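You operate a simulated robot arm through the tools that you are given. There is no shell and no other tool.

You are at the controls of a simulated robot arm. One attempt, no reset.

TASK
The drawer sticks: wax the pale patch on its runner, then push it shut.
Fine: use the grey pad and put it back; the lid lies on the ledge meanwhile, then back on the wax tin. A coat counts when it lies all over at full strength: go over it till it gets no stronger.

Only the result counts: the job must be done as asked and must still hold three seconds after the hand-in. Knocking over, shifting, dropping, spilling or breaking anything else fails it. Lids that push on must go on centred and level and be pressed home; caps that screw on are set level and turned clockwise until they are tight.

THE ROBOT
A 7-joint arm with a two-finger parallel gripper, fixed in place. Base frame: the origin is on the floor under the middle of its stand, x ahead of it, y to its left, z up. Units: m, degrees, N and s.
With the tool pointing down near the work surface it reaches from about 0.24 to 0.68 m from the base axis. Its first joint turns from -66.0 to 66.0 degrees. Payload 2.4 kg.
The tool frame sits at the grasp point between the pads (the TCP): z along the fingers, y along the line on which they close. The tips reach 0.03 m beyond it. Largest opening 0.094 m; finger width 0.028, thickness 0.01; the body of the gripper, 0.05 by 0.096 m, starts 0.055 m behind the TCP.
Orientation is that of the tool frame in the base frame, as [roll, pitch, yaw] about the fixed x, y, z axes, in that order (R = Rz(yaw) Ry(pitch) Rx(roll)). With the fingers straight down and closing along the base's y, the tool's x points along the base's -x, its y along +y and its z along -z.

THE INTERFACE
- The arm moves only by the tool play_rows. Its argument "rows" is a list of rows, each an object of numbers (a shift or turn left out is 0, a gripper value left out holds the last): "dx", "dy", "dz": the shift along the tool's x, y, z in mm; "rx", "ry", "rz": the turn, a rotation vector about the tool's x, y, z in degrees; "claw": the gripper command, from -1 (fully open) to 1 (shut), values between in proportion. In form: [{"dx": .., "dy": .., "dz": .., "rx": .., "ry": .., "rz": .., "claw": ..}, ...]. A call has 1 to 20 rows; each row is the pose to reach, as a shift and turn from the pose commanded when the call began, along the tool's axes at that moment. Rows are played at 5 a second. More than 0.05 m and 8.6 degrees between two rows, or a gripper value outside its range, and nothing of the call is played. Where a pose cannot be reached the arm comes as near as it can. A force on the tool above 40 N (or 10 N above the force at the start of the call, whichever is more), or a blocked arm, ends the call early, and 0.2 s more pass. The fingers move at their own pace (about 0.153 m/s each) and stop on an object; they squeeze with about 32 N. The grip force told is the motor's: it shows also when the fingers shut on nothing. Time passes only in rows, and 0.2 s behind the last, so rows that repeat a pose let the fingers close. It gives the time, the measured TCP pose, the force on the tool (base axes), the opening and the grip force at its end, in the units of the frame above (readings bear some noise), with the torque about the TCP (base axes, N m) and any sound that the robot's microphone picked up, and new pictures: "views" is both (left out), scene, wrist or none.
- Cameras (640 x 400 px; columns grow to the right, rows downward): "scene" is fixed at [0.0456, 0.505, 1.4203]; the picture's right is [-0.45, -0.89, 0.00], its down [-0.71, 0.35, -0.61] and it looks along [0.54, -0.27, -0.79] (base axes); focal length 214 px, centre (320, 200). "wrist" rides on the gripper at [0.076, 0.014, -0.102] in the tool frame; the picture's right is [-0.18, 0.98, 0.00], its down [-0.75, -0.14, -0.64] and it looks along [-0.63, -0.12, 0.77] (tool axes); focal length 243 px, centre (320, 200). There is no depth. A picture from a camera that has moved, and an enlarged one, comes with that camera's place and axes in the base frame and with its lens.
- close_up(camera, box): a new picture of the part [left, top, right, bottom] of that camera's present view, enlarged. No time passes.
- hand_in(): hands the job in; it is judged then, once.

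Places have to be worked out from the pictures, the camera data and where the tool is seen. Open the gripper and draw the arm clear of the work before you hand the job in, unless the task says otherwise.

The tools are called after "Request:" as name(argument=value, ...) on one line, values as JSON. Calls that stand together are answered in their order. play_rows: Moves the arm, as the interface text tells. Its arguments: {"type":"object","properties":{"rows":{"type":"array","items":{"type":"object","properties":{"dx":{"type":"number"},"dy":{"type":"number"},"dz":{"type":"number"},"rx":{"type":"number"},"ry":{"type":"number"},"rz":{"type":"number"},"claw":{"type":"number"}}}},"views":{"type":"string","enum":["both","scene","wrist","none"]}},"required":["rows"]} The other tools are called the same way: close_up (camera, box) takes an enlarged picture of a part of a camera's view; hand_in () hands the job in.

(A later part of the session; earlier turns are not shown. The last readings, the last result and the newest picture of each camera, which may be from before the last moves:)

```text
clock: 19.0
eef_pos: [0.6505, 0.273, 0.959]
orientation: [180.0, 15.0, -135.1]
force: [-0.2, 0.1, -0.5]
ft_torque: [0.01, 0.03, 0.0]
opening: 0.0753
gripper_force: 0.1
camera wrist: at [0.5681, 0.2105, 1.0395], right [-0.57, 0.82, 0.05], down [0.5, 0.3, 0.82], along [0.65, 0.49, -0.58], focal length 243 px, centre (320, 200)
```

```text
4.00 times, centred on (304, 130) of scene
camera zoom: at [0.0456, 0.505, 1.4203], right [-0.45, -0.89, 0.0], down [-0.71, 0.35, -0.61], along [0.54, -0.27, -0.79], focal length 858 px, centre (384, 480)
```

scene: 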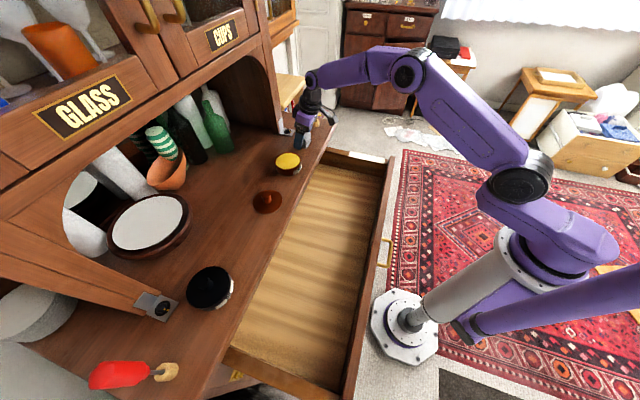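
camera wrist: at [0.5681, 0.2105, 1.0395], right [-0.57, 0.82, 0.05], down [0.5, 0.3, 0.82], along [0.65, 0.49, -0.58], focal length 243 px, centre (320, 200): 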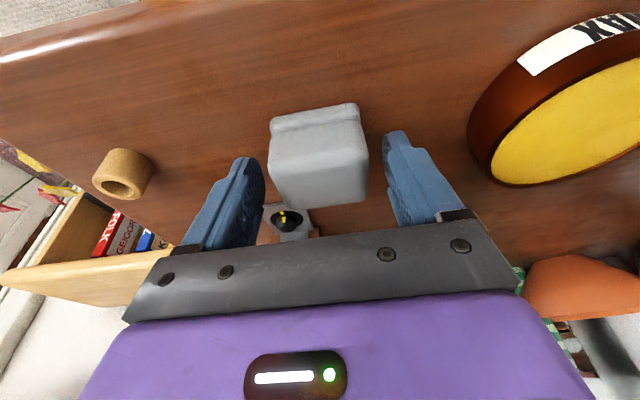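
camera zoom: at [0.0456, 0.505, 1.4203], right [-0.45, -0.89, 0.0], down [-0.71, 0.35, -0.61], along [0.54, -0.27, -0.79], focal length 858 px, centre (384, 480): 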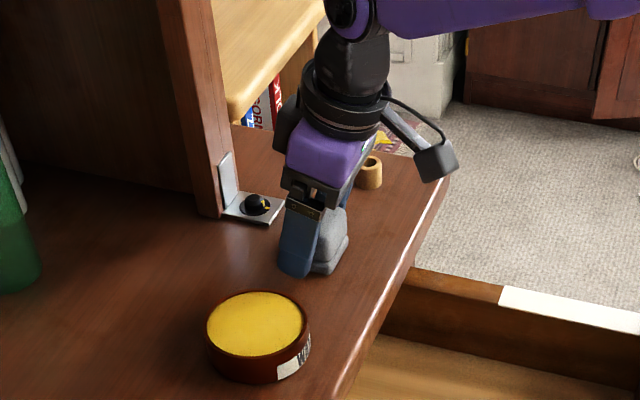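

The fingers straddle the pad with it centred (under 1.5 mm off) and squared. I close on it.

Request:
play_rows(rows=[{"dy": 0.5, "claw": -0.2}, {"dy": 0.5, "claw": 1}, {"dy": 0.5, "claw": 1}, {"dy": 0.5, "claw": 1}])

Request:
close_up(camera="wrist", box=[200, 80, 440, 230])

```text
clock: 20.0
eef_pos: [0.6478, 0.2726, 0.9604]
orientation: [180.0, 15.1, -134.9]
force: [-0.9, -0.7, 0.3]
ft_torque: [0.0, 0.03, -0.02]
opening: 0.0534
gripper_force: 31.9
camera wrist: at [0.5673, 0.2111, 1.0404], right [-0.57, 0.82, 0.05], down [0.5, 0.3, 0.82], along [0.65, 0.49, -0.58], focal length 243 px, centre (320, 200)
```

scene: 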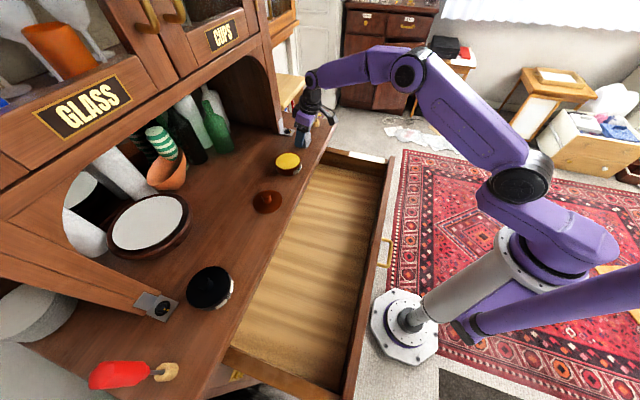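
wrist: 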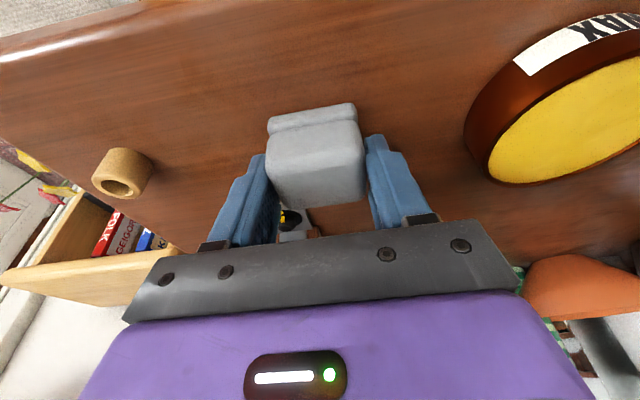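

```text
2.67 times, centred on (320, 155) of wrist
camera zoom: at [0.5673, 0.2111, 1.0404], right [-0.57, 0.82, 0.05], down [0.5, 0.3, 0.82], along [0.65, 0.49, -0.58], focal length 647 px, centre (320, 320)
```

zoom: 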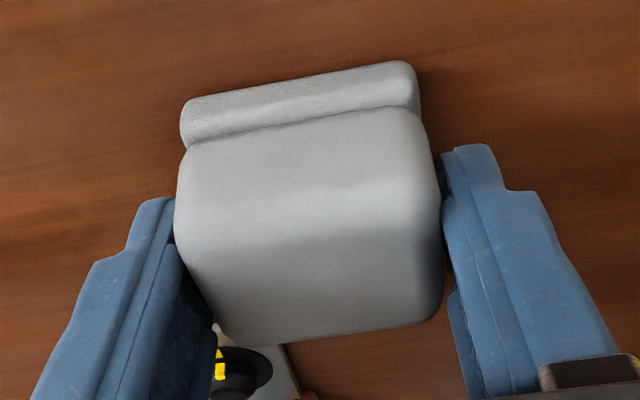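

The pad is gripped (opening 53 mm, grip 32 N). I treat this commanded pose as the pad's home. I lift 60 mm, carry it 131 mm sideways over the wax tin, and check alignment.

Request:
play_rows(rows=[{"dx": -5.2, "dy": 0, "dz": -19.3, "claw": 1}, {"dx": -10.4, "dy": 0, "dz": -38.6, "claw": 1}, {"dx": -15.5, "dy": 5, "dz": -58, "claw": 1}, {"dx": -15.5, "dy": 35, "dz": -58, "claw": 1}, {"dx": -15.5, "dy": 70, "dz": -58, "claw": 1}, {"dx": -15.5, "dy": 100, "dz": -58, "claw": 1}, {"dx": -15.5, "dy": 122, "dz": -58, "claw": 1}, {"dx": -15.5, "dy": 131, "dz": -58, "claw": 1}, {"dx": -15.5, "dy": 131, "dz": -58, "claw": 1}])

Request:
close_up(camera="wrist", box=[200, 40, 440, 190])

Request:
close_up(camera="scene", box=[240, 80, 368, 200])

```text
clock: 22.0
eef_pos: [0.5545, 0.365, 1.018]
orientation: [-180.0, 15.0, -135.0]
force: [0.7, 0.7, -1.0]
ft_torque: [0.0, 0.02, -0.04]
opening: 0.0537
gripper_force: 32.3
camera wrist: at [0.4736, 0.3038, 1.0993], right [-0.57, 0.82, 0.05], down [0.5, 0.3, 0.82], along [0.65, 0.49, -0.58], focal length 243 px, centre (320, 200)
```

scene: 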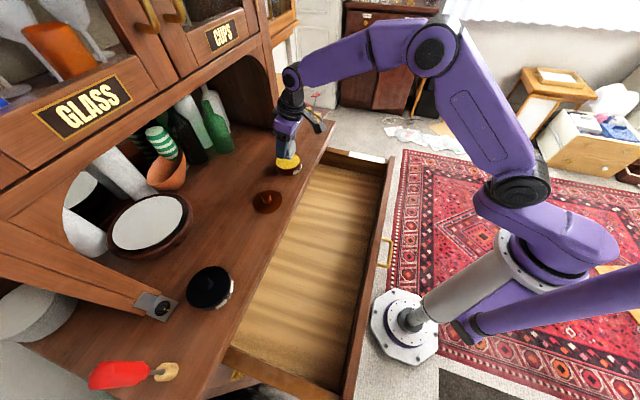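
wrist: 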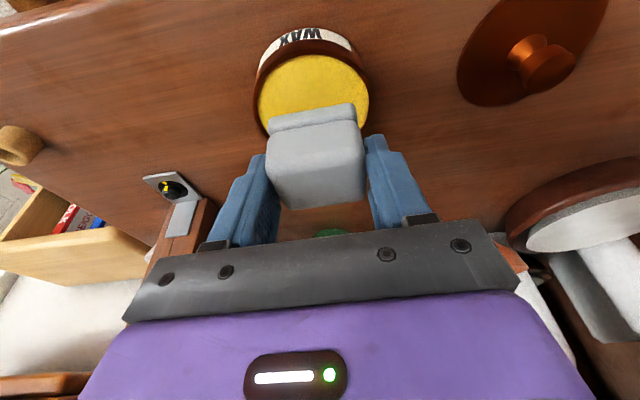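

```text
2.67 times, centred on (320, 115) of wrist
camera zoom: at [0.4736, 0.3038, 1.0993], right [-0.57, 0.82, 0.05], down [0.5, 0.3, 0.82], along [0.65, 0.49, -0.58], focal length 647 px, centre (320, 427)
```

zoom: 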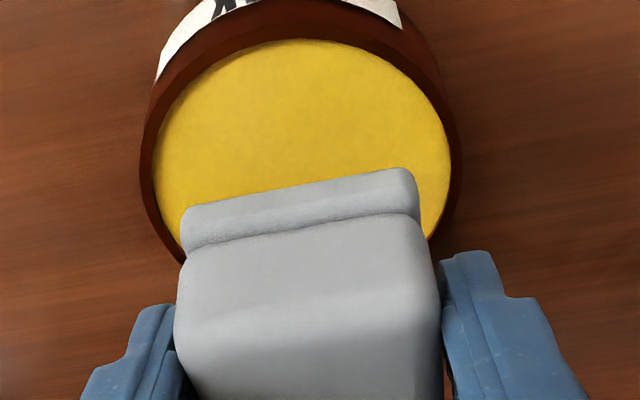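

```text
3.33 times, centred on (304, 140) of scene
camera zoom: at [0.0456, 0.505, 1.4203], right [-0.45, -0.89, 0.0], down [-0.71, 0.35, -0.61], along [0.54, -0.27, -0.79], focal length 715 px, centre (373, 400)
```

zoom: 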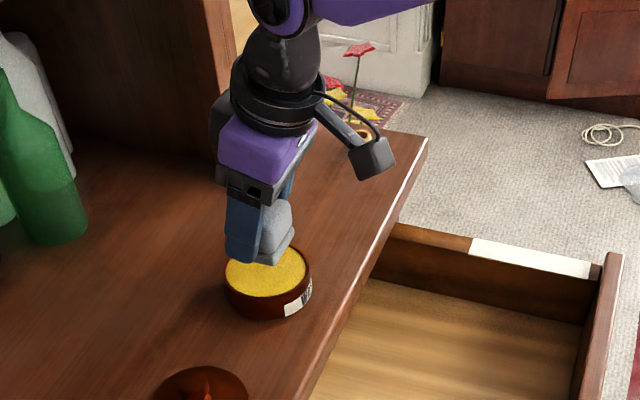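

The pad is centred sideways over the tin. I shift 4 mm back towards the robot to centre it in depth and lower 24 mm, still expecting a few mm of clearance above the wax.

Request:
play_rows(rows=[{"dx": 3.9, "dz": -1, "claw": 1}, {"dx": 6, "dz": 7, "claw": 1}, {"dx": 8, "dz": 14.5, "claw": 1}, {"dx": 10.1, "dz": 22.2, "claw": 1}, {"dx": 10.1, "dz": 22.2, "claw": 1}])

Request:
close_up(camera="wrist", box=[200, 40, 440, 190])

Request:
close_up(camera="scene", box=[256, 110, 336, 190])

```text
clock: 23.2
eef_pos: [0.5524, 0.3631, 0.9963]
orientation: [-180.0, 15.1, -134.9]
force: [0.5, 0.3, -0.5]
ft_torque: [0.0, 0.0, 0.0]
opening: 0.0538
gripper_force: 31.8
camera wrist: at [0.4711, 0.301, 1.0763], right [-0.57, 0.82, 0.05], down [0.5, 0.3, 0.82], along [0.65, 0.49, -0.58], focal length 243 px, centre (320, 200)
```

scene: 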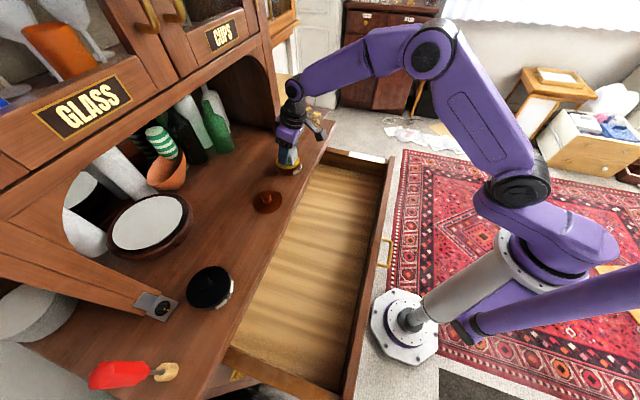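
wrist: 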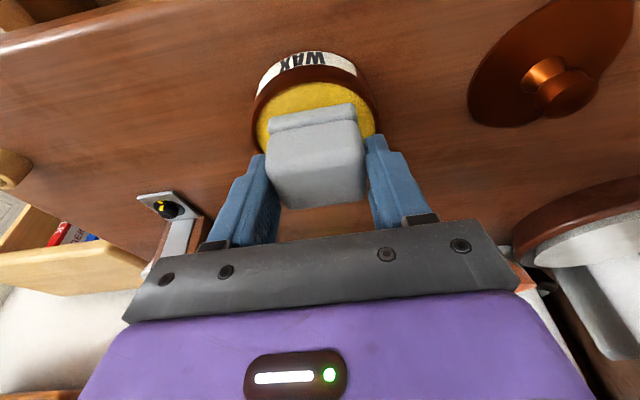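

```text
2.67 times, centred on (320, 115) of wrist
camera zoom: at [0.4711, 0.301, 1.0763], right [-0.57, 0.82, 0.05], down [0.5, 0.3, 0.82], along [0.65, 0.49, -0.58], focal length 647 px, centre (320, 427)
```

zoom: 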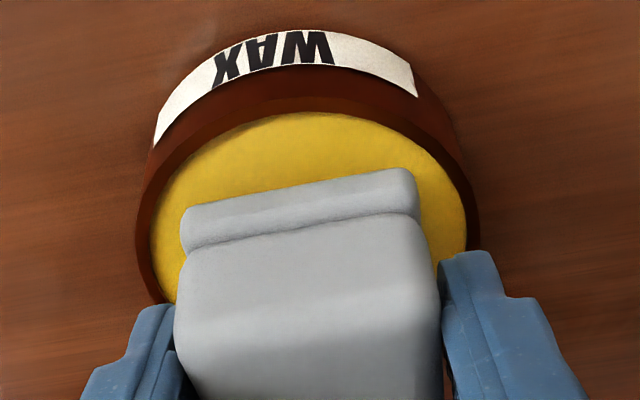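

```text
5.00 times, centred on (296, 150) of scene
camera zoom: at [0.0456, 0.505, 1.4203], right [-0.45, -0.89, 0.0], down [-0.71, 0.35, -0.61], along [0.54, -0.27, -0.79], focal length 1072 px, centre (440, 450)
```

zoom: 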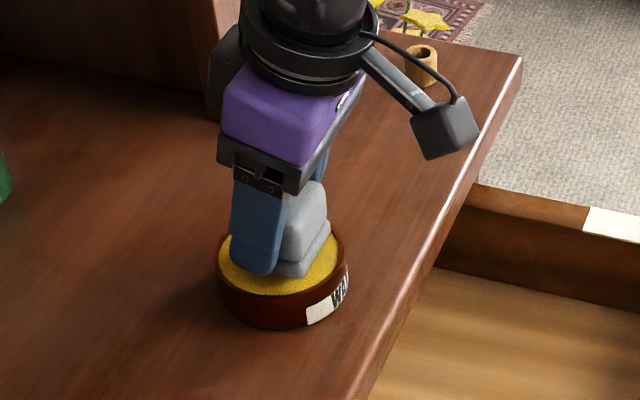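

The pad fits inside the rim but sits about 3 mm near and 1.5 mm to one side of centre. I correct that and creep down a few mm, watching the force for first contact with the wax.

Request:
play_rows(rows=[{"dx": -2.9, "dy": 1.5, "dz": 0.8, "claw": 1}, {"dx": -2.4, "dy": 1.5, "dz": 2.7, "claw": 1}, {"dx": -1.9, "dy": 1.5, "dz": 4.6, "claw": 1}, {"dx": -1.4, "dy": 1.5, "dz": 6.6, "claw": 1}, {"dx": -1.4, "dy": 1.5, "dz": 6.6, "claw": 1}], views="wrist")

```text
clock: 24.4
eef_pos: [0.5526, 0.3687, 0.9901]
orientation: [179.9, 15.0, -135.0]
force: [-0.1, 0.1, 0.2]
ft_torque: [-0.08, 0.0, -0.03]
opening: 0.0535
gripper_force: 31.8
camera wrist: at [0.472, 0.3058, 1.0703], right [-0.57, 0.82, 0.05], down [0.5, 0.3, 0.82], along [0.65, 0.49, -0.58], focal length 243 px, centre (320, 200)
```

wrist: 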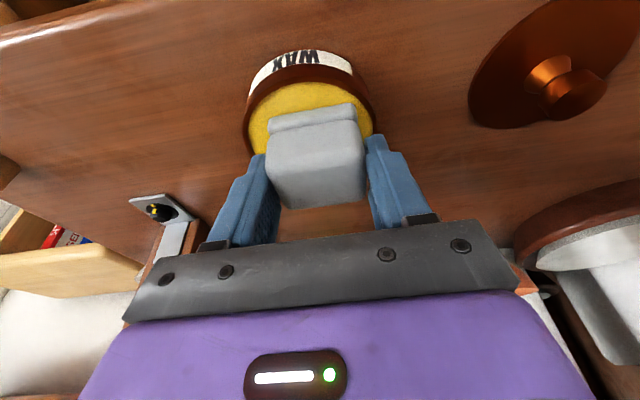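

No contact yet. I creep down in 1 mm rows.

Request:
play_rows(rows=[{"dx": 0.26, "dz": 0.97, "claw": 1}, {"dx": 0.52, "dz": 1.93, "claw": 1}, {"dx": 0.78, "dz": 2.9, "claw": 1}, {"dx": 0.78, "dz": 2.9, "claw": 1}], views="wrist")

Request:
close_up(camera="wrist", box=[200, 40, 440, 190])

```text
clock: 25.4
eef_pos: [0.5524, 0.3681, 0.99]
orientation: [180.0, 15.4, -134.9]
force: [-6.3, -3.0, 21.6]
ft_torque: [-0.24, 0.27, -0.02]
opening: 0.0535
gripper_force: 31.8
camera wrist: at [0.4721, 0.3058, 1.0695], right [-0.57, 0.82, 0.05], down [0.49, 0.3, 0.82], along [0.66, 0.49, -0.57], focal length 243 px, centre (320, 200)
```

wrist: 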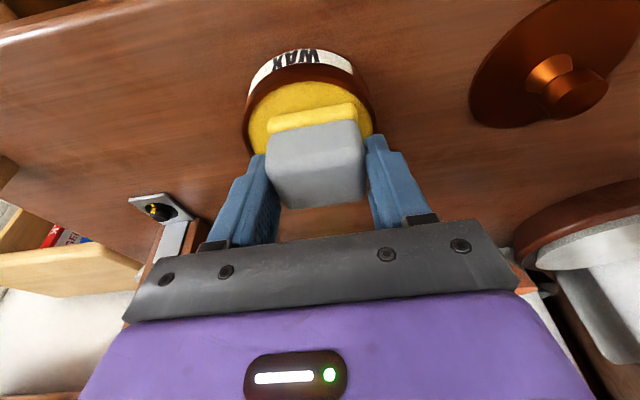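

```text
2.67 times, centred on (320, 115) of wrist
camera zoom: at [0.4721, 0.3058, 1.0695], right [-0.57, 0.82, 0.05], down [0.49, 0.3, 0.82], along [0.66, 0.49, -0.57], focal length 647 px, centre (320, 427)
```

zoom: 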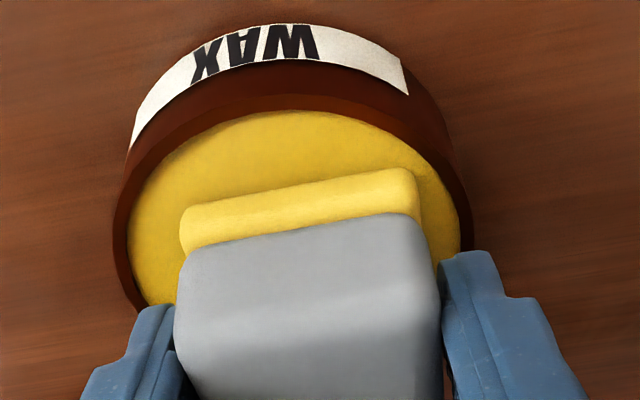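

The pad's felt turned yellow at contact (21.6 N), so it is loaded. I lift 50 mm and carry it over the runner patch, which I estimate to run from n≈0.349 to 0.486 along the runner at y_t≈-0.335, z≈0.866. I stop well above it.

Request:
play_rows(rows=[{"dx": -4.3, "dy": 0, "dz": -16, "claw": 1}, {"dx": -8.6, "dy": 0, "dz": -32, "claw": 1}, {"dx": -12.9, "dy": 0, "dz": -48.3, "claw": 1}, {"dx": 12.9, "dy": -22.4, "dz": -51, "claw": 1}, {"dx": 38.7, "dy": -44.8, "dz": -53.6, "claw": 1}, {"dx": 64.5, "dy": -67.2, "dz": -56.3, "claw": 1}, {"dx": 90.3, "dy": -89.6, "dz": -59, "claw": 1}, {"dx": 116.2, "dy": -112, "dz": -61.7, "claw": 1}, {"dx": 142, "dy": -134.3, "dz": -64.3, "claw": 1}, {"dx": 167.8, "dy": -156.7, "dz": -67, "claw": 1}, {"dx": 193.6, "dy": -179.1, "dz": -69.7, "claw": 1}, {"dx": 219.4, "dy": -201.5, "dz": -72.3, "claw": 1}, {"dx": 219.4, "dy": -201.5, "dz": -72.3, "claw": 1}])

Request:
close_up(camera="wrist", box=[160, 0, 480, 200])

Request:
close_up(camera="scene", box=[256, 100, 416, 200])

```text
clock: 28.2
eef_pos: [0.5332, 0.0599, 0.9999]
orientation: [-179.9, 15.0, -135.0]
force: [0.4, 0.4, -1.1]
ft_torque: [-0.02, 0.02, -0.02]
opening: 0.0534
gripper_force: 31.5
camera wrist: at [0.4523, -0.0023, 1.0794], right [-0.57, 0.82, 0.05], down [0.5, 0.3, 0.82], along [0.65, 0.49, -0.58], focal length 243 px, centre (320, 200)
```

scene: 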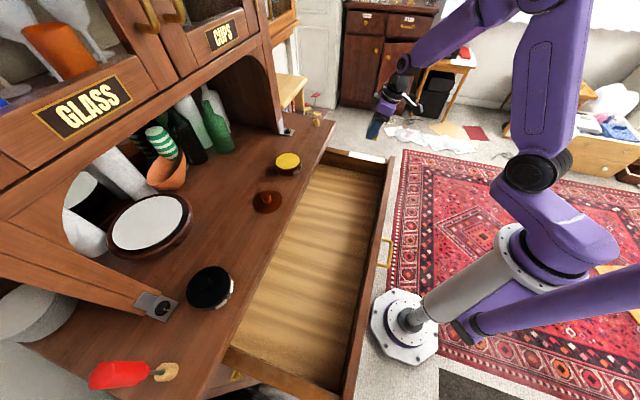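
wrist: 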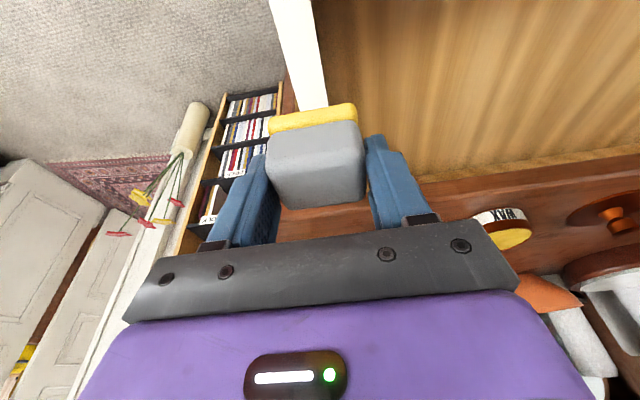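

```text
2.00 times, centred on (320, 100) of wrist
camera zoom: at [0.4523, -0.0023, 1.0794], right [-0.57, 0.82, 0.05], down [0.5, 0.3, 0.82], along [0.65, 0.49, -0.58], focal length 485 px, centre (320, 400)
```

zoom: 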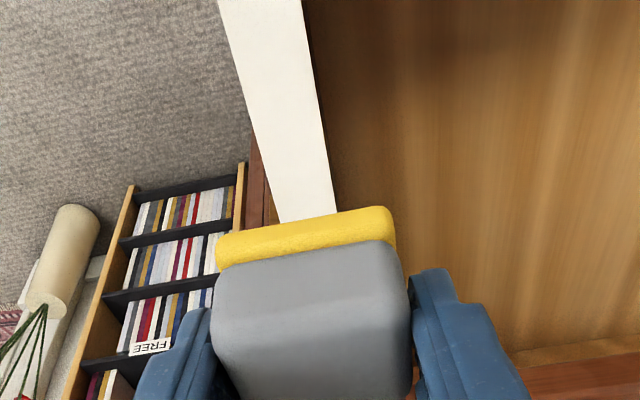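

```text
4.00 times, centred on (336, 150) of scene
camera zoom: at [0.0457, 0.505, 1.4203], right [-0.45, -0.89, 0.0], down [-0.71, 0.35, -0.61], along [0.54, -0.27, -0.79], focal length 858 px, centre (256, 400)
```

zoom: 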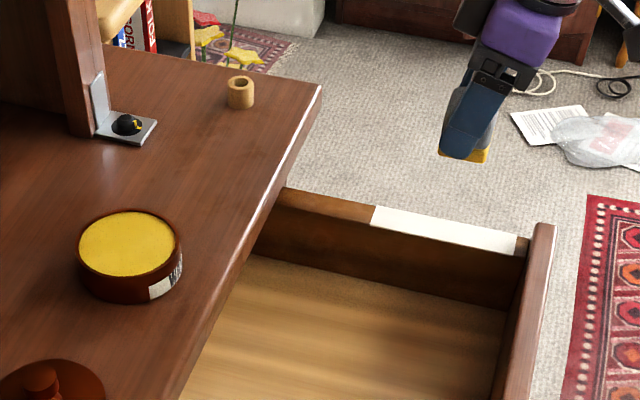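

The runner's patch is visible right under the pad but about 7.5 mm to the −y side, and looks nearly 30 mm wide. I shift to centre on it and lower to about 1–2 cm above the runner.

Request:
play_rows(rows=[{"dx": 5, "dy": -4, "dz": 18, "claw": 1}, {"dx": 10, "dy": -7.5, "dz": 36, "claw": 1}, {"dx": 15, "dy": -7.5, "dz": 54, "claw": 1}, {"dx": 18.1, "dy": -7.5, "dz": 67.6, "claw": 1}, {"dx": 18.1, "dy": -7.5, "dz": 67.6, "claw": 1}])

Request:
close_up(camera="wrist", box=[160, 0, 480, 200])

Request:
close_up(camera="scene", box=[320, 110, 420, 190])

```text
clock: 29.4
eef_pos: [0.5405, 0.0561, 0.9305]
orientation: [180.0, 15.0, -135.0]
force: [0.1, -0.1, -0.9]
ft_torque: [0.01, 0.0, 0.03]
opening: 0.0537
gripper_force: 32.4
camera wrist: at [0.4593, -0.0071, 1.011], right [-0.57, 0.82, 0.05], down [0.5, 0.3, 0.82], along [0.65, 0.49, -0.58], focal length 243 px, centre (320, 200)
```

scene: 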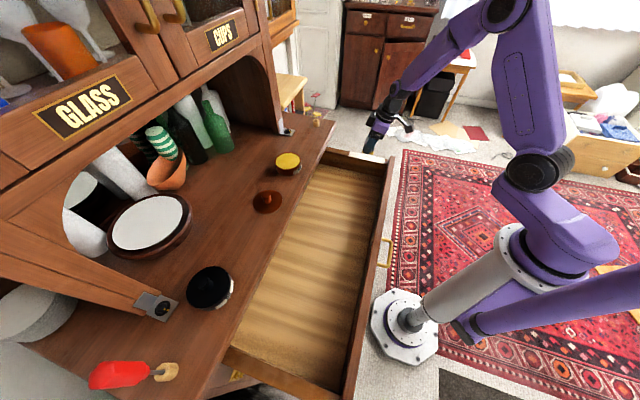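
wrist: 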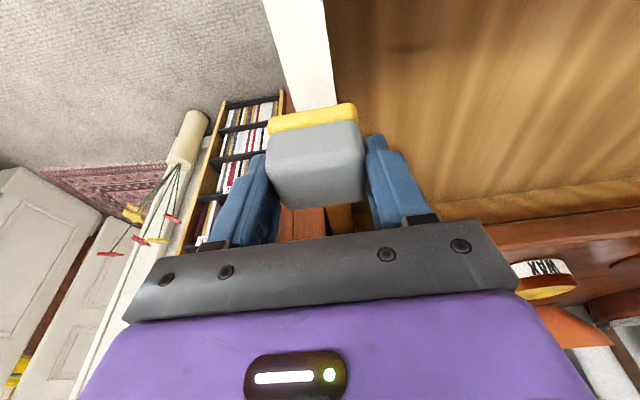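

```text
2.00 times, centred on (320, 100) of wrist
camera zoom: at [0.4593, -0.0071, 1.011], right [-0.57, 0.82, 0.05], down [0.5, 0.3, 0.82], along [0.65, 0.49, -0.58], focal length 485 px, centre (320, 400)
```

zoom: 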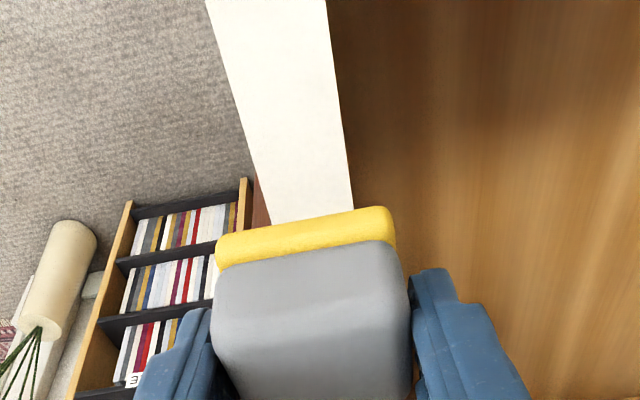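

```text
5.00 times, centred on (370, 150) of scene
camera zoom: at [0.0456, 0.505, 1.4203], right [-0.45, -0.89, 0.0], down [-0.71, 0.35, -0.61], along [0.54, -0.27, -0.79], focal length 1072 px, centre (70, 450)
```

zoom: 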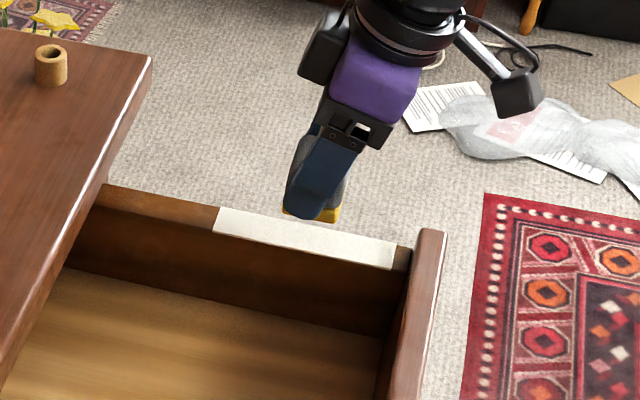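

The pad is centred on the runner laterally. I creep down in stages: first 14 mm.

Request:
play_rows(rows=[{"dx": 1.3, "dz": 4.8, "claw": 1}, {"dx": 2.6, "dz": 9.6, "claw": 1}, {"dx": 3.6, "dz": 13.5, "claw": 1}, {"dx": 3.6, "dz": 13.5, "claw": 1}], views="scene")

Request:
close_up(camera="scene", box=[330, 125, 410, 175])

```text
clock: 30.4
eef_pos: [0.5386, 0.0559, 0.9162]
orientation: [-179.9, 15.0, -135.0]
force: [-0.3, -0.2, -0.1]
ft_torque: [-0.04, 0.01, 0.02]
opening: 0.0535
gripper_force: 32.1
```

scene: 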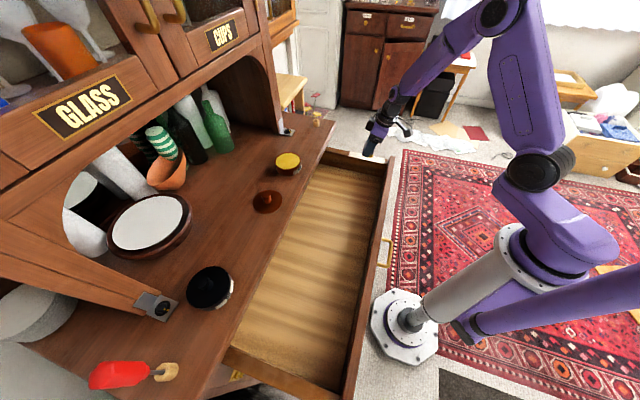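

```text
8.00 times, centred on (370, 150) of scene
camera zoom: at [0.0456, 0.505, 1.4203], right [-0.45, -0.89, 0.0], down [-0.71, 0.35, -0.61], along [0.54, -0.27, -0.79], focal length 1716 px, centre (-80, 600)
```

zoom: 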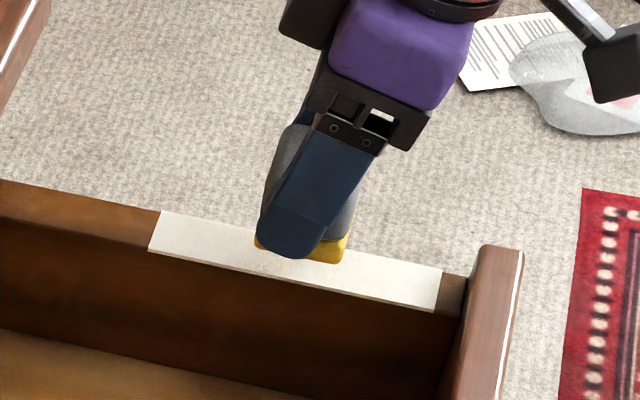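

Still free at z=0.916. I creep 4 mm more.

Request:
play_rows(rows=[{"dx": 0.5, "dz": 1.9, "claw": 1}, {"dx": 1.0, "dz": 3.9, "claw": 1}, {"dx": 1.0, "dz": 3.9, "claw": 1}], views="none")

Request:
play_rows(rows=[{"dx": 0.26, "dz": 0.97, "claw": 1}, {"dx": 0.52, "dz": 1.93, "claw": 1}, {"dx": 0.52, "dz": 1.93, "claw": 1}], views="none")

```text
clock: 31.2
eef_pos: [0.538, 0.0545, 0.9104]
orientation: [-180.0, 15.0, -134.9]
force: [0.8, 0.0, 0.1]
ft_torque: [-0.01, 0.0, -0.01]
opening: 0.0538
gripper_force: 32.3
```

```text
clock: 32.0
eef_pos: [0.5377, 0.0565, 0.9094]
orientation: [-180.0, 15.1, -134.9]
force: [-0.7, 0.0, -0.9]
ft_torque: [-0.04, -0.01, 0.0]
opening: 0.054
gripper_force: 32.2
```

No contact yet at z≈0.909. I go down 2 mm more and look.

Request:
play_rows(rows=[{"dx": 0.26, "dz": 0.97, "claw": 1}, {"dx": 0.52, "dz": 1.93, "claw": 1}, {"dx": 0.52, "dz": 1.93, "claw": 1}], views="wrist")

Request:
close_up(camera="scene", box=[330, 125, 410, 175])

```text
clock: 32.8
eef_pos: [0.5388, 0.0549, 0.9099]
orientation: [179.9, 15.1, -134.9]
force: [-0.4, -0.3, -0.8]
ft_torque: [-0.04, -0.01, 0.0]
opening: 0.0538
gripper_force: 31.5
camera wrist: at [0.4584, -0.006, 0.9891], right [-0.57, 0.82, 0.05], down [0.5, 0.3, 0.82], along [0.65, 0.49, -0.58], focal length 243 px, centre (320, 200)
```

wrist: 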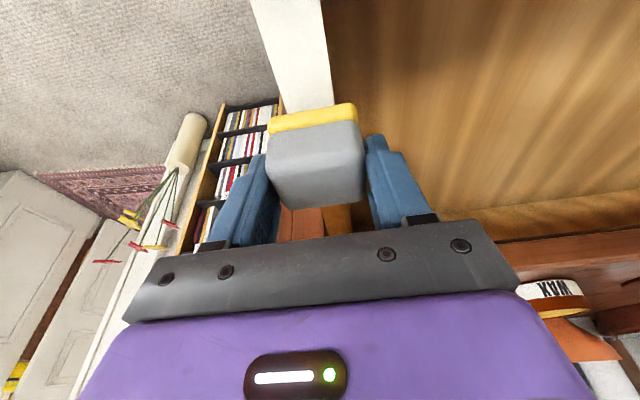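

```text
8.00 times, centred on (370, 150) of scene
camera zoom: at [0.0456, 0.505, 1.4203], right [-0.45, -0.89, 0.0], down [-0.71, 0.35, -0.61], along [0.54, -0.27, -0.79], focal length 1716 px, centre (-80, 600)
```

zoom: 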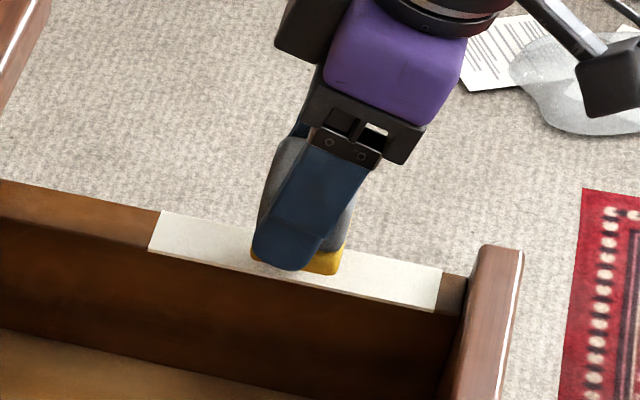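

The scene geometry says the runner top is nearer z≈0.856, so about 1 cm remains. I creep 6 mm more and then in small steps.

Request:
play_rows(rows=[{"dx": 0.5, "dz": 1.9, "claw": 1}, {"dx": 1.0, "dz": 3.9, "claw": 1}, {"dx": 1.55, "dz": 5.8, "claw": 1}, {"dx": 1.55, "dz": 5.8, "claw": 1}], views="none")

Request:
play_rows(rows=[{"dx": 0.26, "dz": 0.97, "claw": 1}, {"dx": 0.52, "dz": 1.93, "claw": 1}, {"dx": 0.52, "dz": 1.93, "claw": 1}], views="none")

```text
clock: 33.8
eef_pos: [0.539, 0.0549, 0.9023]
orientation: [-180.0, 15.0, -135.0]
force: [-0.6, 0.6, -0.2]
ft_torque: [-0.01, 0.01, 0.01]
opening: 0.0537
gripper_force: 32.7
```

```text
clock: 34.6
eef_pos: [0.5374, 0.055, 0.9007]
orientation: [-180.0, 14.9, -134.9]
force: [0.2, 0.3, 0.7]
ft_torque: [0.03, 0.0, -0.04]
opening: 0.0535
gripper_force: 32.3
```

Still no load at z≈0.9007. Another 2 mm, with a picture.

Request:
play_rows(rows=[{"dx": 0.26, "dz": 0.97, "claw": 1}, {"dx": 0.52, "dz": 1.93, "claw": 1}, {"dx": 0.52, "dz": 1.93, "claw": 1}], views="wrist")

Request:
close_up(camera="scene", box=[330, 125, 410, 175])

```text
clock: 35.4
eef_pos: [0.5375, 0.0547, 0.8983]
orientation: [-179.9, 15.0, -135.1]
force: [-0.2, -0.2, -1.4]
ft_torque: [-0.03, 0.01, -0.04]
opening: 0.0536
gripper_force: 31.9
camera wrist: at [0.4575, -0.0058, 0.979], right [-0.57, 0.82, 0.05], down [0.5, 0.3, 0.82], along [0.65, 0.49, -0.58], focal length 243 px, centre (320, 200)
```

wrist: 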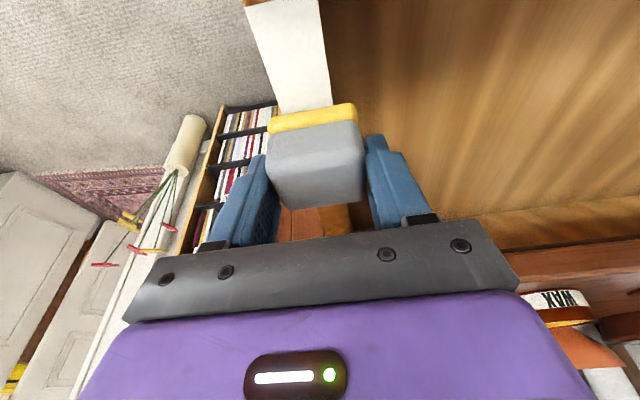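

```text
8.00 times, centred on (370, 150) of scene
camera zoom: at [0.0456, 0.505, 1.4203], right [-0.45, -0.89, 0.0], down [-0.71, 0.35, -0.61], along [0.54, -0.27, -0.79], focal length 1716 px, centre (-80, 600)
```

zoom: 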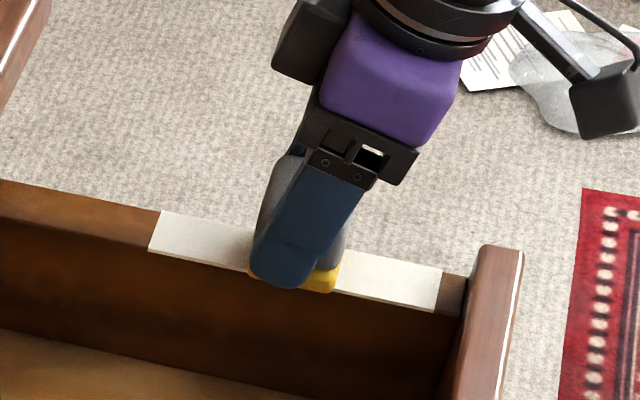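

The pad is just above the runner now. I continue 2 mm at a time.

Request:
play_rows(rows=[{"dx": 0.26, "dz": 0.97, "claw": 1}, {"dx": 0.52, "dz": 1.93, "claw": 1}, {"dx": 0.52, "dz": 1.93, "claw": 1}], views="none")

Request:
play_rows(rows=[{"dx": 0.26, "dz": 0.97, "claw": 1}, {"dx": 0.52, "dz": 1.93, "claw": 1}, {"dx": 0.52, "dz": 1.93, "claw": 1}], views="none")

```text
clock: 36.2
eef_pos: [0.5379, 0.0557, 0.8967]
orientation: [-179.9, 15.1, -135.0]
force: [-0.2, 0.7, -0.4]
ft_torque: [-0.02, 0.01, -0.01]
opening: 0.0534
gripper_force: 32.3
```

```text
clock: 37.0
eef_pos: [0.5378, 0.0559, 0.8937]
orientation: [-179.9, 15.1, -134.8]
force: [0.1, 0.4, 5.7]
ft_torque: [0.1, -0.05, -0.01]
opening: 0.0534
gripper_force: 32.1
```

Contact with 5.7 N at TCP z=0.8937. I press about 1 mm further and make a first slow stroke toward the front panel, then look at the effect.

Request:
play_rows(rows=[{"dx": 0.3, "dz": 1, "claw": 1}, {"dx": 9.9, "dz": -1.6, "claw": 1}, {"dx": 19.6, "dz": -4.2, "claw": 1}, {"dx": 29.2, "dz": -6.8, "claw": 1}, {"dx": 38.9, "dz": -9.4, "claw": 1}, {"dx": 48.5, "dz": -12, "claw": 1}, {"dx": 48.5, "dz": -12, "claw": 1}])

Request:
close_up(camera="scene", box=[330, 125, 410, 175])

Request:
close_up(camera="wrist", box=[160, 0, 480, 200])

```text
clock: 38.6
eef_pos: [0.5043, 0.0217, 0.8963]
orientation: [-179.9, 15.2, -134.9]
force: [9.2, 8.7, 20.4]
ft_torque: [0.12, -0.16, -0.02]
opening: 0.0533
gripper_force: 32.1
camera wrist: at [0.4233, -0.0403, 0.9747], right [-0.57, 0.82, 0.05], down [0.49, 0.3, 0.82], along [0.66, 0.49, -0.57], focal length 243 px, centre (320, 200)
```

scene: 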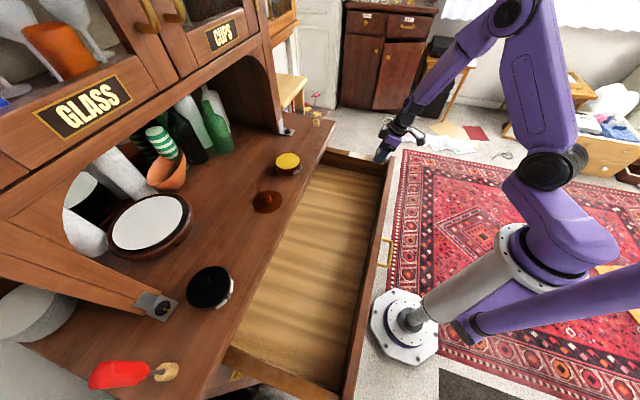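
wrist: 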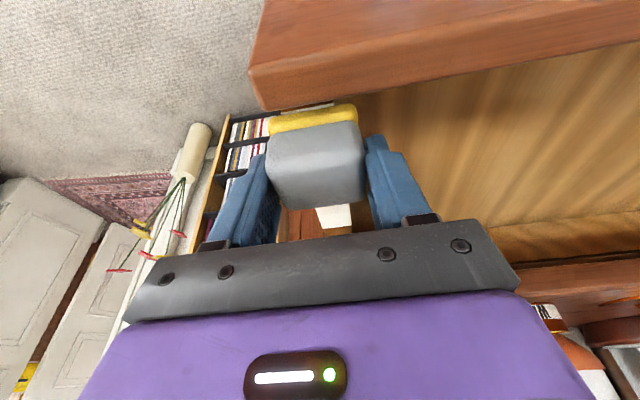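

```text
8.00 times, centred on (370, 150) of scene
camera zoom: at [0.0455, 0.5052, 1.4203], right [-0.45, -0.89, 0.0], down [-0.71, 0.35, -0.61], along [0.54, -0.27, -0.79], focal length 1716 px, centre (-80, 600)
```

zoom: 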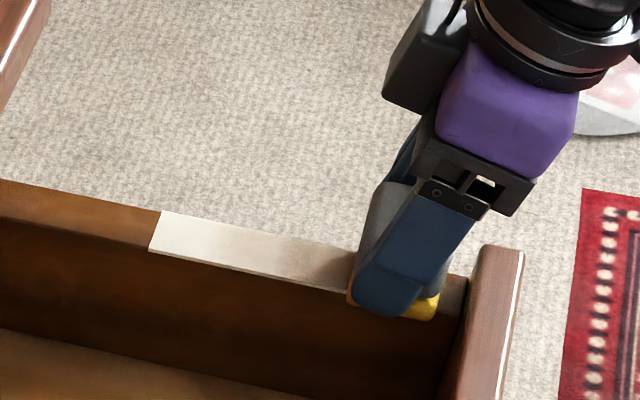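

```text
2.00 times, centred on (320, 100) of wrist
camera zoom: at [0.4233, -0.0403, 0.9747], right [-0.57, 0.82, 0.05], down [0.49, 0.3, 0.82], along [0.66, 0.49, -0.57], focal length 485 px, centre (320, 400)
```

zoom: 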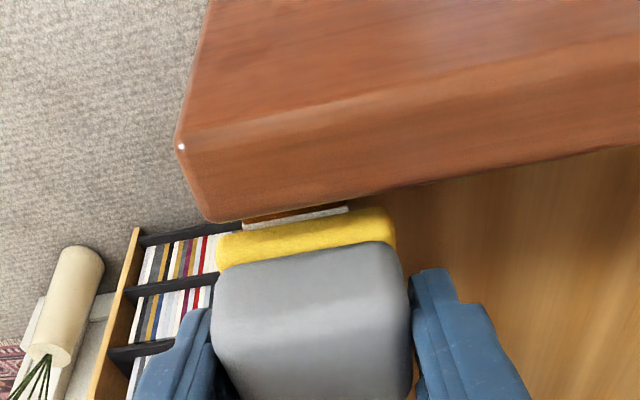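

The patch darkens as the wax goes on, and the drawer has not moved. I continue 11 mm further to the front end, still short of the panel, then stroke all the way to the back end.

Request:
play_rows(rows=[{"dx": 5, "dz": -2, "claw": 1}, {"dx": 10.3, "dz": -3.4, "claw": 1}, {"dx": 10.3, "dz": -3.4, "claw": 1}, {"dx": 0, "dz": -1, "claw": 1}, {"dx": -9.9, "dz": 1.6, "claw": 1}, {"dx": -19.6, "dz": 4.2, "claw": 1}, {"dx": -29.2, "dz": 6.8, "claw": 1}, {"dx": -38.9, "dz": 9.4, "claw": 1}, {"dx": -48.5, "dz": 12, "claw": 1}, {"dx": -58.2, "dz": 14.6, "claw": 1}, {"dx": -67.9, "dz": 17.2, "claw": 1}, {"dx": -77.5, "dz": 19.7, "claw": 1}, {"dx": -87.2, "dz": 22.3, "claw": 1}, {"dx": -94.9, "dz": 24.4, "claw": 1}, {"dx": -101.7, "dz": 26.2, "claw": 1}, {"dx": -101.7, "dz": 26.2, "claw": 1}])

Request:
close_up(camera="scene", box=[330, 125, 410, 175])

Request:
close_up(camera="wrist", box=[160, 0, 480, 200])

```text
clock: 39.6
eef_pos: [0.4982, 0.0146, 0.8953]
orientation: [179.7, 15.1, -135.2]
force: [-5.6, -2.1, 11.6]
ft_torque: [-0.11, 0.12, -0.06]
opening: 0.0534
gripper_force: 32.4
stopped in row 4: the force on the tool passed its limit at 44 N (the readings are from after the stop); the commanded pose is now the measured one
camera wrist: at [0.417, -0.0473, 0.975], right [-0.57, 0.82, 0.05], down [0.5, 0.3, 0.81], along [0.65, 0.49, -0.58], focal length 243 px, centre (320, 200)
```

scene: 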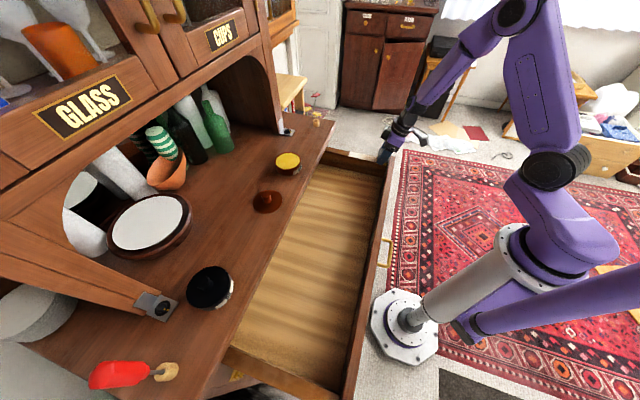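
wrist: 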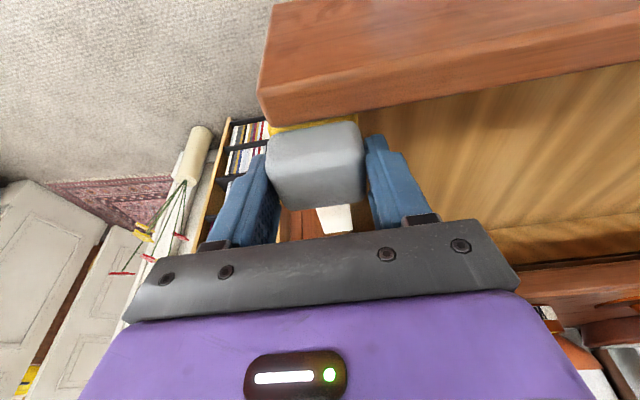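

```text
8.00 times, centred on (370, 150) of scene
camera zoom: at [0.0453, 0.5049, 1.4204], right [-0.45, -0.89, 0.0], down [-0.71, 0.36, -0.61], along [0.54, -0.27, -0.79], focal length 1716 px, centre (-80, 600)
```

zoom: 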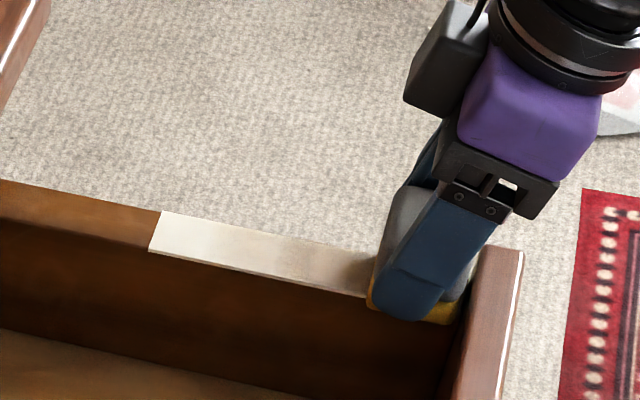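

```text
2.00 times, centred on (320, 100) of wrist
camera zoom: at [0.417, -0.0473, 0.975], right [-0.57, 0.82, 0.05], down [0.5, 0.3, 0.81], along [0.65, 0.49, -0.58], focal length 485 px, centre (320, 400)
```

zoom: 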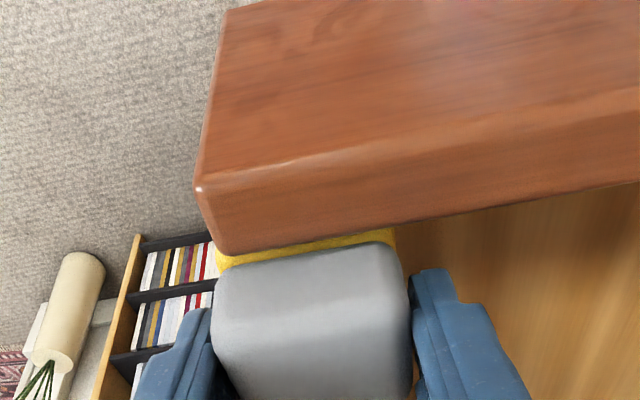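

The force limit tripped at 44 N as the pad reached the panel face. The drawer has not moved and the front end is now covered. From this pose, with a light 11 N press, I stroke back towards the far end of the patch.

Request:
play_rows(rows=[{"dx": -4.8, "dz": 1.3, "claw": 1}, {"dx": -14.5, "dz": 3.9, "claw": 1}, {"dx": -24.1, "dz": 6.5, "claw": 1}, {"dx": -33.8, "dz": 9.1, "claw": 1}, {"dx": -43.5, "dz": 11.6, "claw": 1}, {"dx": -53.1, "dz": 14.2, "claw": 1}, {"dx": -62.8, "dz": 16.8, "claw": 1}, {"dx": -72.4, "dz": 19.4, "claw": 1}, {"dx": -82.1, "dz": 22, "claw": 1}, {"dx": -91.8, "dz": 24.6, "claw": 1}, {"dx": -101.4, "dz": 27.2, "claw": 1}, {"dx": -106.2, "dz": 28.5, "claw": 1}, {"dx": -106.2, "dz": 28.5, "claw": 1}])

Request:
close_up(camera="scene", box=[330, 125, 410, 175])

Request:
close_up(camera="wrist", box=[160, 0, 480, 200])

```text
clock: 40.0
eef_pos: [0.4985, 0.0151, 0.8937]
orientation: [179.7, 14.8, -135.4]
force: [-7.1, -1.5, 13.2]
ft_torque: [0.01, -0.03, -0.02]
opening: 0.0535
gripper_force: 32.2
stopped in row 1: the force on the tool passed its limit at 44 N (the readings are from after the stop); the commanded pose is now the measured one
camera wrist: at [0.4181, -0.0467, 0.9752], right [-0.57, 0.82, 0.05], down [0.5, 0.29, 0.81], along [0.65, 0.49, -0.58], focal length 243 px, centre (320, 200)
```

scene: 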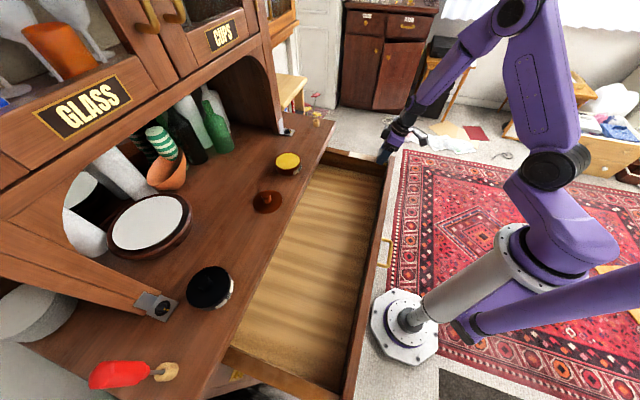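
wrist: 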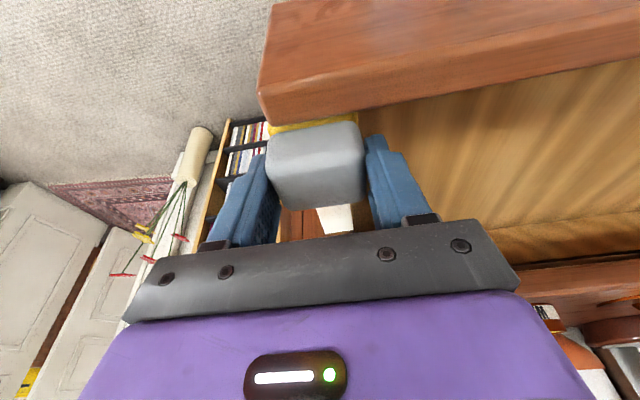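

```text
8.00 times, centred on (370, 150) of scene
camera zoom: at [0.0452, 0.5049, 1.4204], right [-0.45, -0.89, 0.0], down [-0.71, 0.35, -0.61], along [0.54, -0.27, -0.79], focal length 1716 px, centre (-80, 600)
```

zoom: 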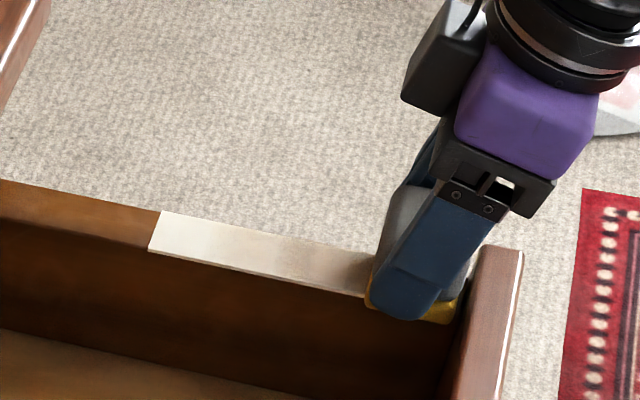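

```text
2.00 times, centred on (320, 100) of wrist
camera zoom: at [0.4181, -0.0467, 0.9752], right [-0.57, 0.82, 0.05], down [0.5, 0.29, 0.81], along [0.65, 0.49, -0.58], focal length 485 px, centre (320, 400)
```

zoom: 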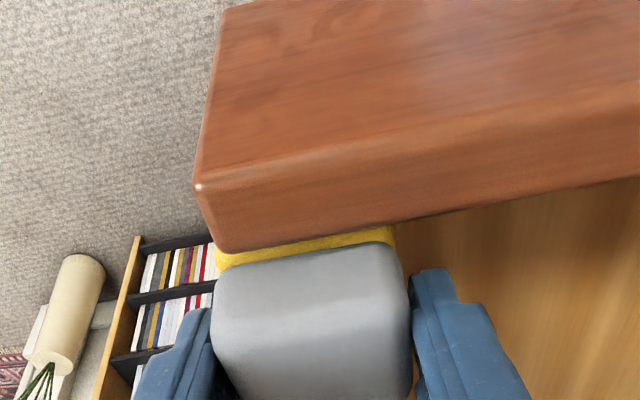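

It's blocked only when moving outward (+n): the outward-leaning tool digs in when pushed. I relieve the press by 1.5 mm and read the force before moving further.

Request:
play_rows(rows=[{"dx": -0.2, "dz": -0.7, "claw": 1}, {"dx": -0.4, "dz": -1.45, "claw": 1}, {"dx": -0.4, "dz": -1.45, "claw": 1}], views="none")

```text
clock: 40.8
eef_pos: [0.4993, 0.0139, 0.8961]
orientation: [179.7, 14.8, -135.3]
force: [-0.2, 0.3, 0.2]
ft_torque: [-0.02, 0.0, -0.02]
opening: 0.0538
gripper_force: 31.2
```

Free again. From now on I stroke only in the pull direction (towards the front panel). I lift 12 mm, square up the small orientation drift, go out to the back end, and lower back near contact there.

Request:
play_rows(rows=[{"dx": -1.5, "dz": -6, "claw": 1}, {"dx": -3.1, "dz": -11.6, "rx": 0.3, "ry": -0.2, "rz": -0.3, "claw": 1}, {"dx": -24.7, "dz": -5.8, "rx": 0.3, "ry": -0.2, "rz": -0.3, "claw": 1}, {"dx": -46.4, "dz": 0, "rx": 0.3, "ry": -0.2, "rz": -0.3, "claw": 1}, {"dx": -68, "dz": 5.8, "rx": 0.3, "ry": -0.2, "rz": -0.3, "claw": 1}, {"dx": -89.7, "dz": 11.6, "rx": 0.3, "ry": -0.2, "rz": -0.3, "claw": 1}, {"dx": -111.3, "dz": 17.4, "rx": 0.3, "ry": -0.2, "rz": -0.3, "claw": 1}, {"dx": -109.5, "dz": 24, "rx": 0.3, "ry": -0.2, "rz": -0.3, "claw": 1}, {"dx": -108.2, "dz": 29, "rx": 0.3, "ry": -0.2, "rz": -0.3, "claw": 1}, {"dx": -108.2, "dz": 29, "rx": 0.3, "ry": -0.2, "rz": -0.3, "claw": 1}])

Request:
close_up(camera="scene", box=[330, 125, 410, 175])

Request:
close_up(camera="wrist", box=[160, 0, 480, 200])

```text
clock: 43.0
eef_pos: [0.5786, 0.0938, 0.8955]
orientation: [180.0, 15.0, -134.9]
force: [-0.6, -0.4, 0.3]
ft_torque: [0.01, -0.02, -0.02]
opening: 0.0537
gripper_force: 32.0
camera wrist: at [0.4986, 0.0328, 0.9757], right [-0.57, 0.82, 0.05], down [0.5, 0.3, 0.82], along [0.66, 0.49, -0.58], focal length 243 px, centre (320, 200)
```

scene: 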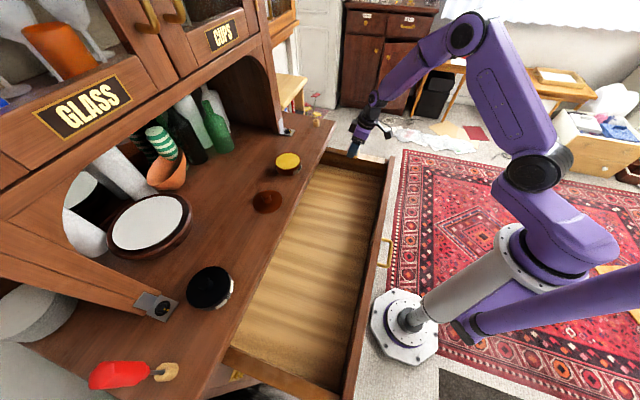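
wrist: 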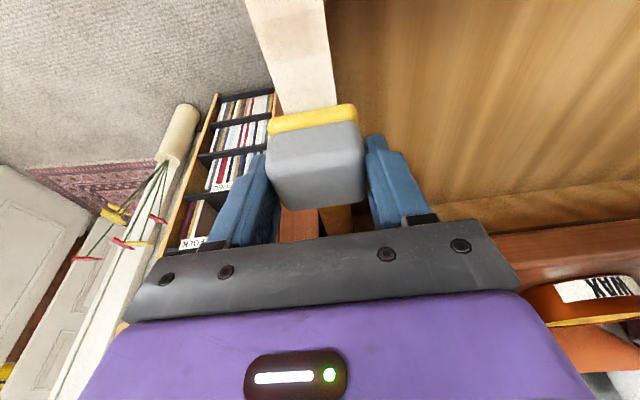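

```text
8.00 times, centred on (370, 150) of scene
camera zoom: at [0.0456, 0.505, 1.4203], right [-0.45, -0.89, 0.0], down [-0.71, 0.35, -0.61], along [0.54, -0.27, -0.79], focal length 1716 px, centre (-80, 600)
```

zoom: 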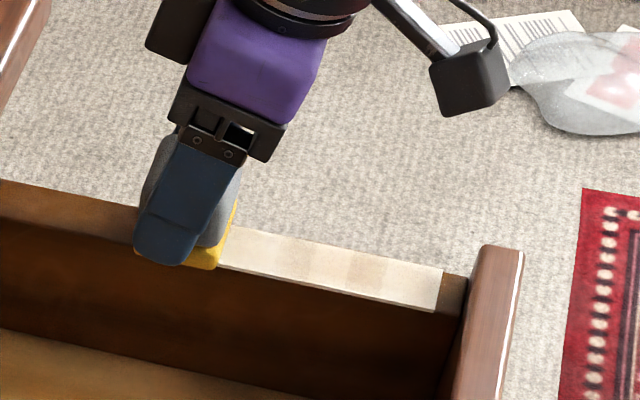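

```text
2.00 times, centred on (320, 100) of wrist
camera zoom: at [0.4986, 0.0328, 0.9757], right [-0.57, 0.82, 0.05], down [0.5, 0.3, 0.82], along [0.66, 0.49, -0.58], focal length 485 px, centre (320, 400)
```

zoom: 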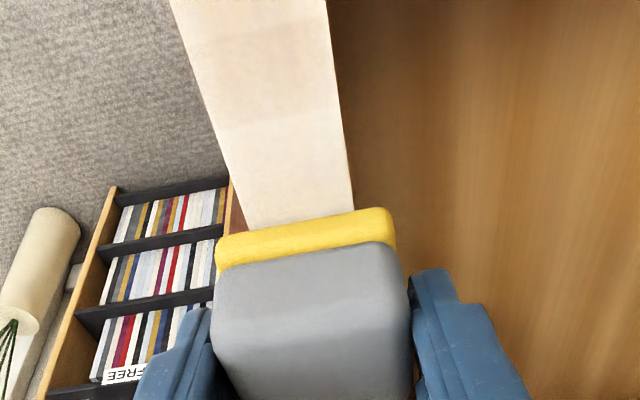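

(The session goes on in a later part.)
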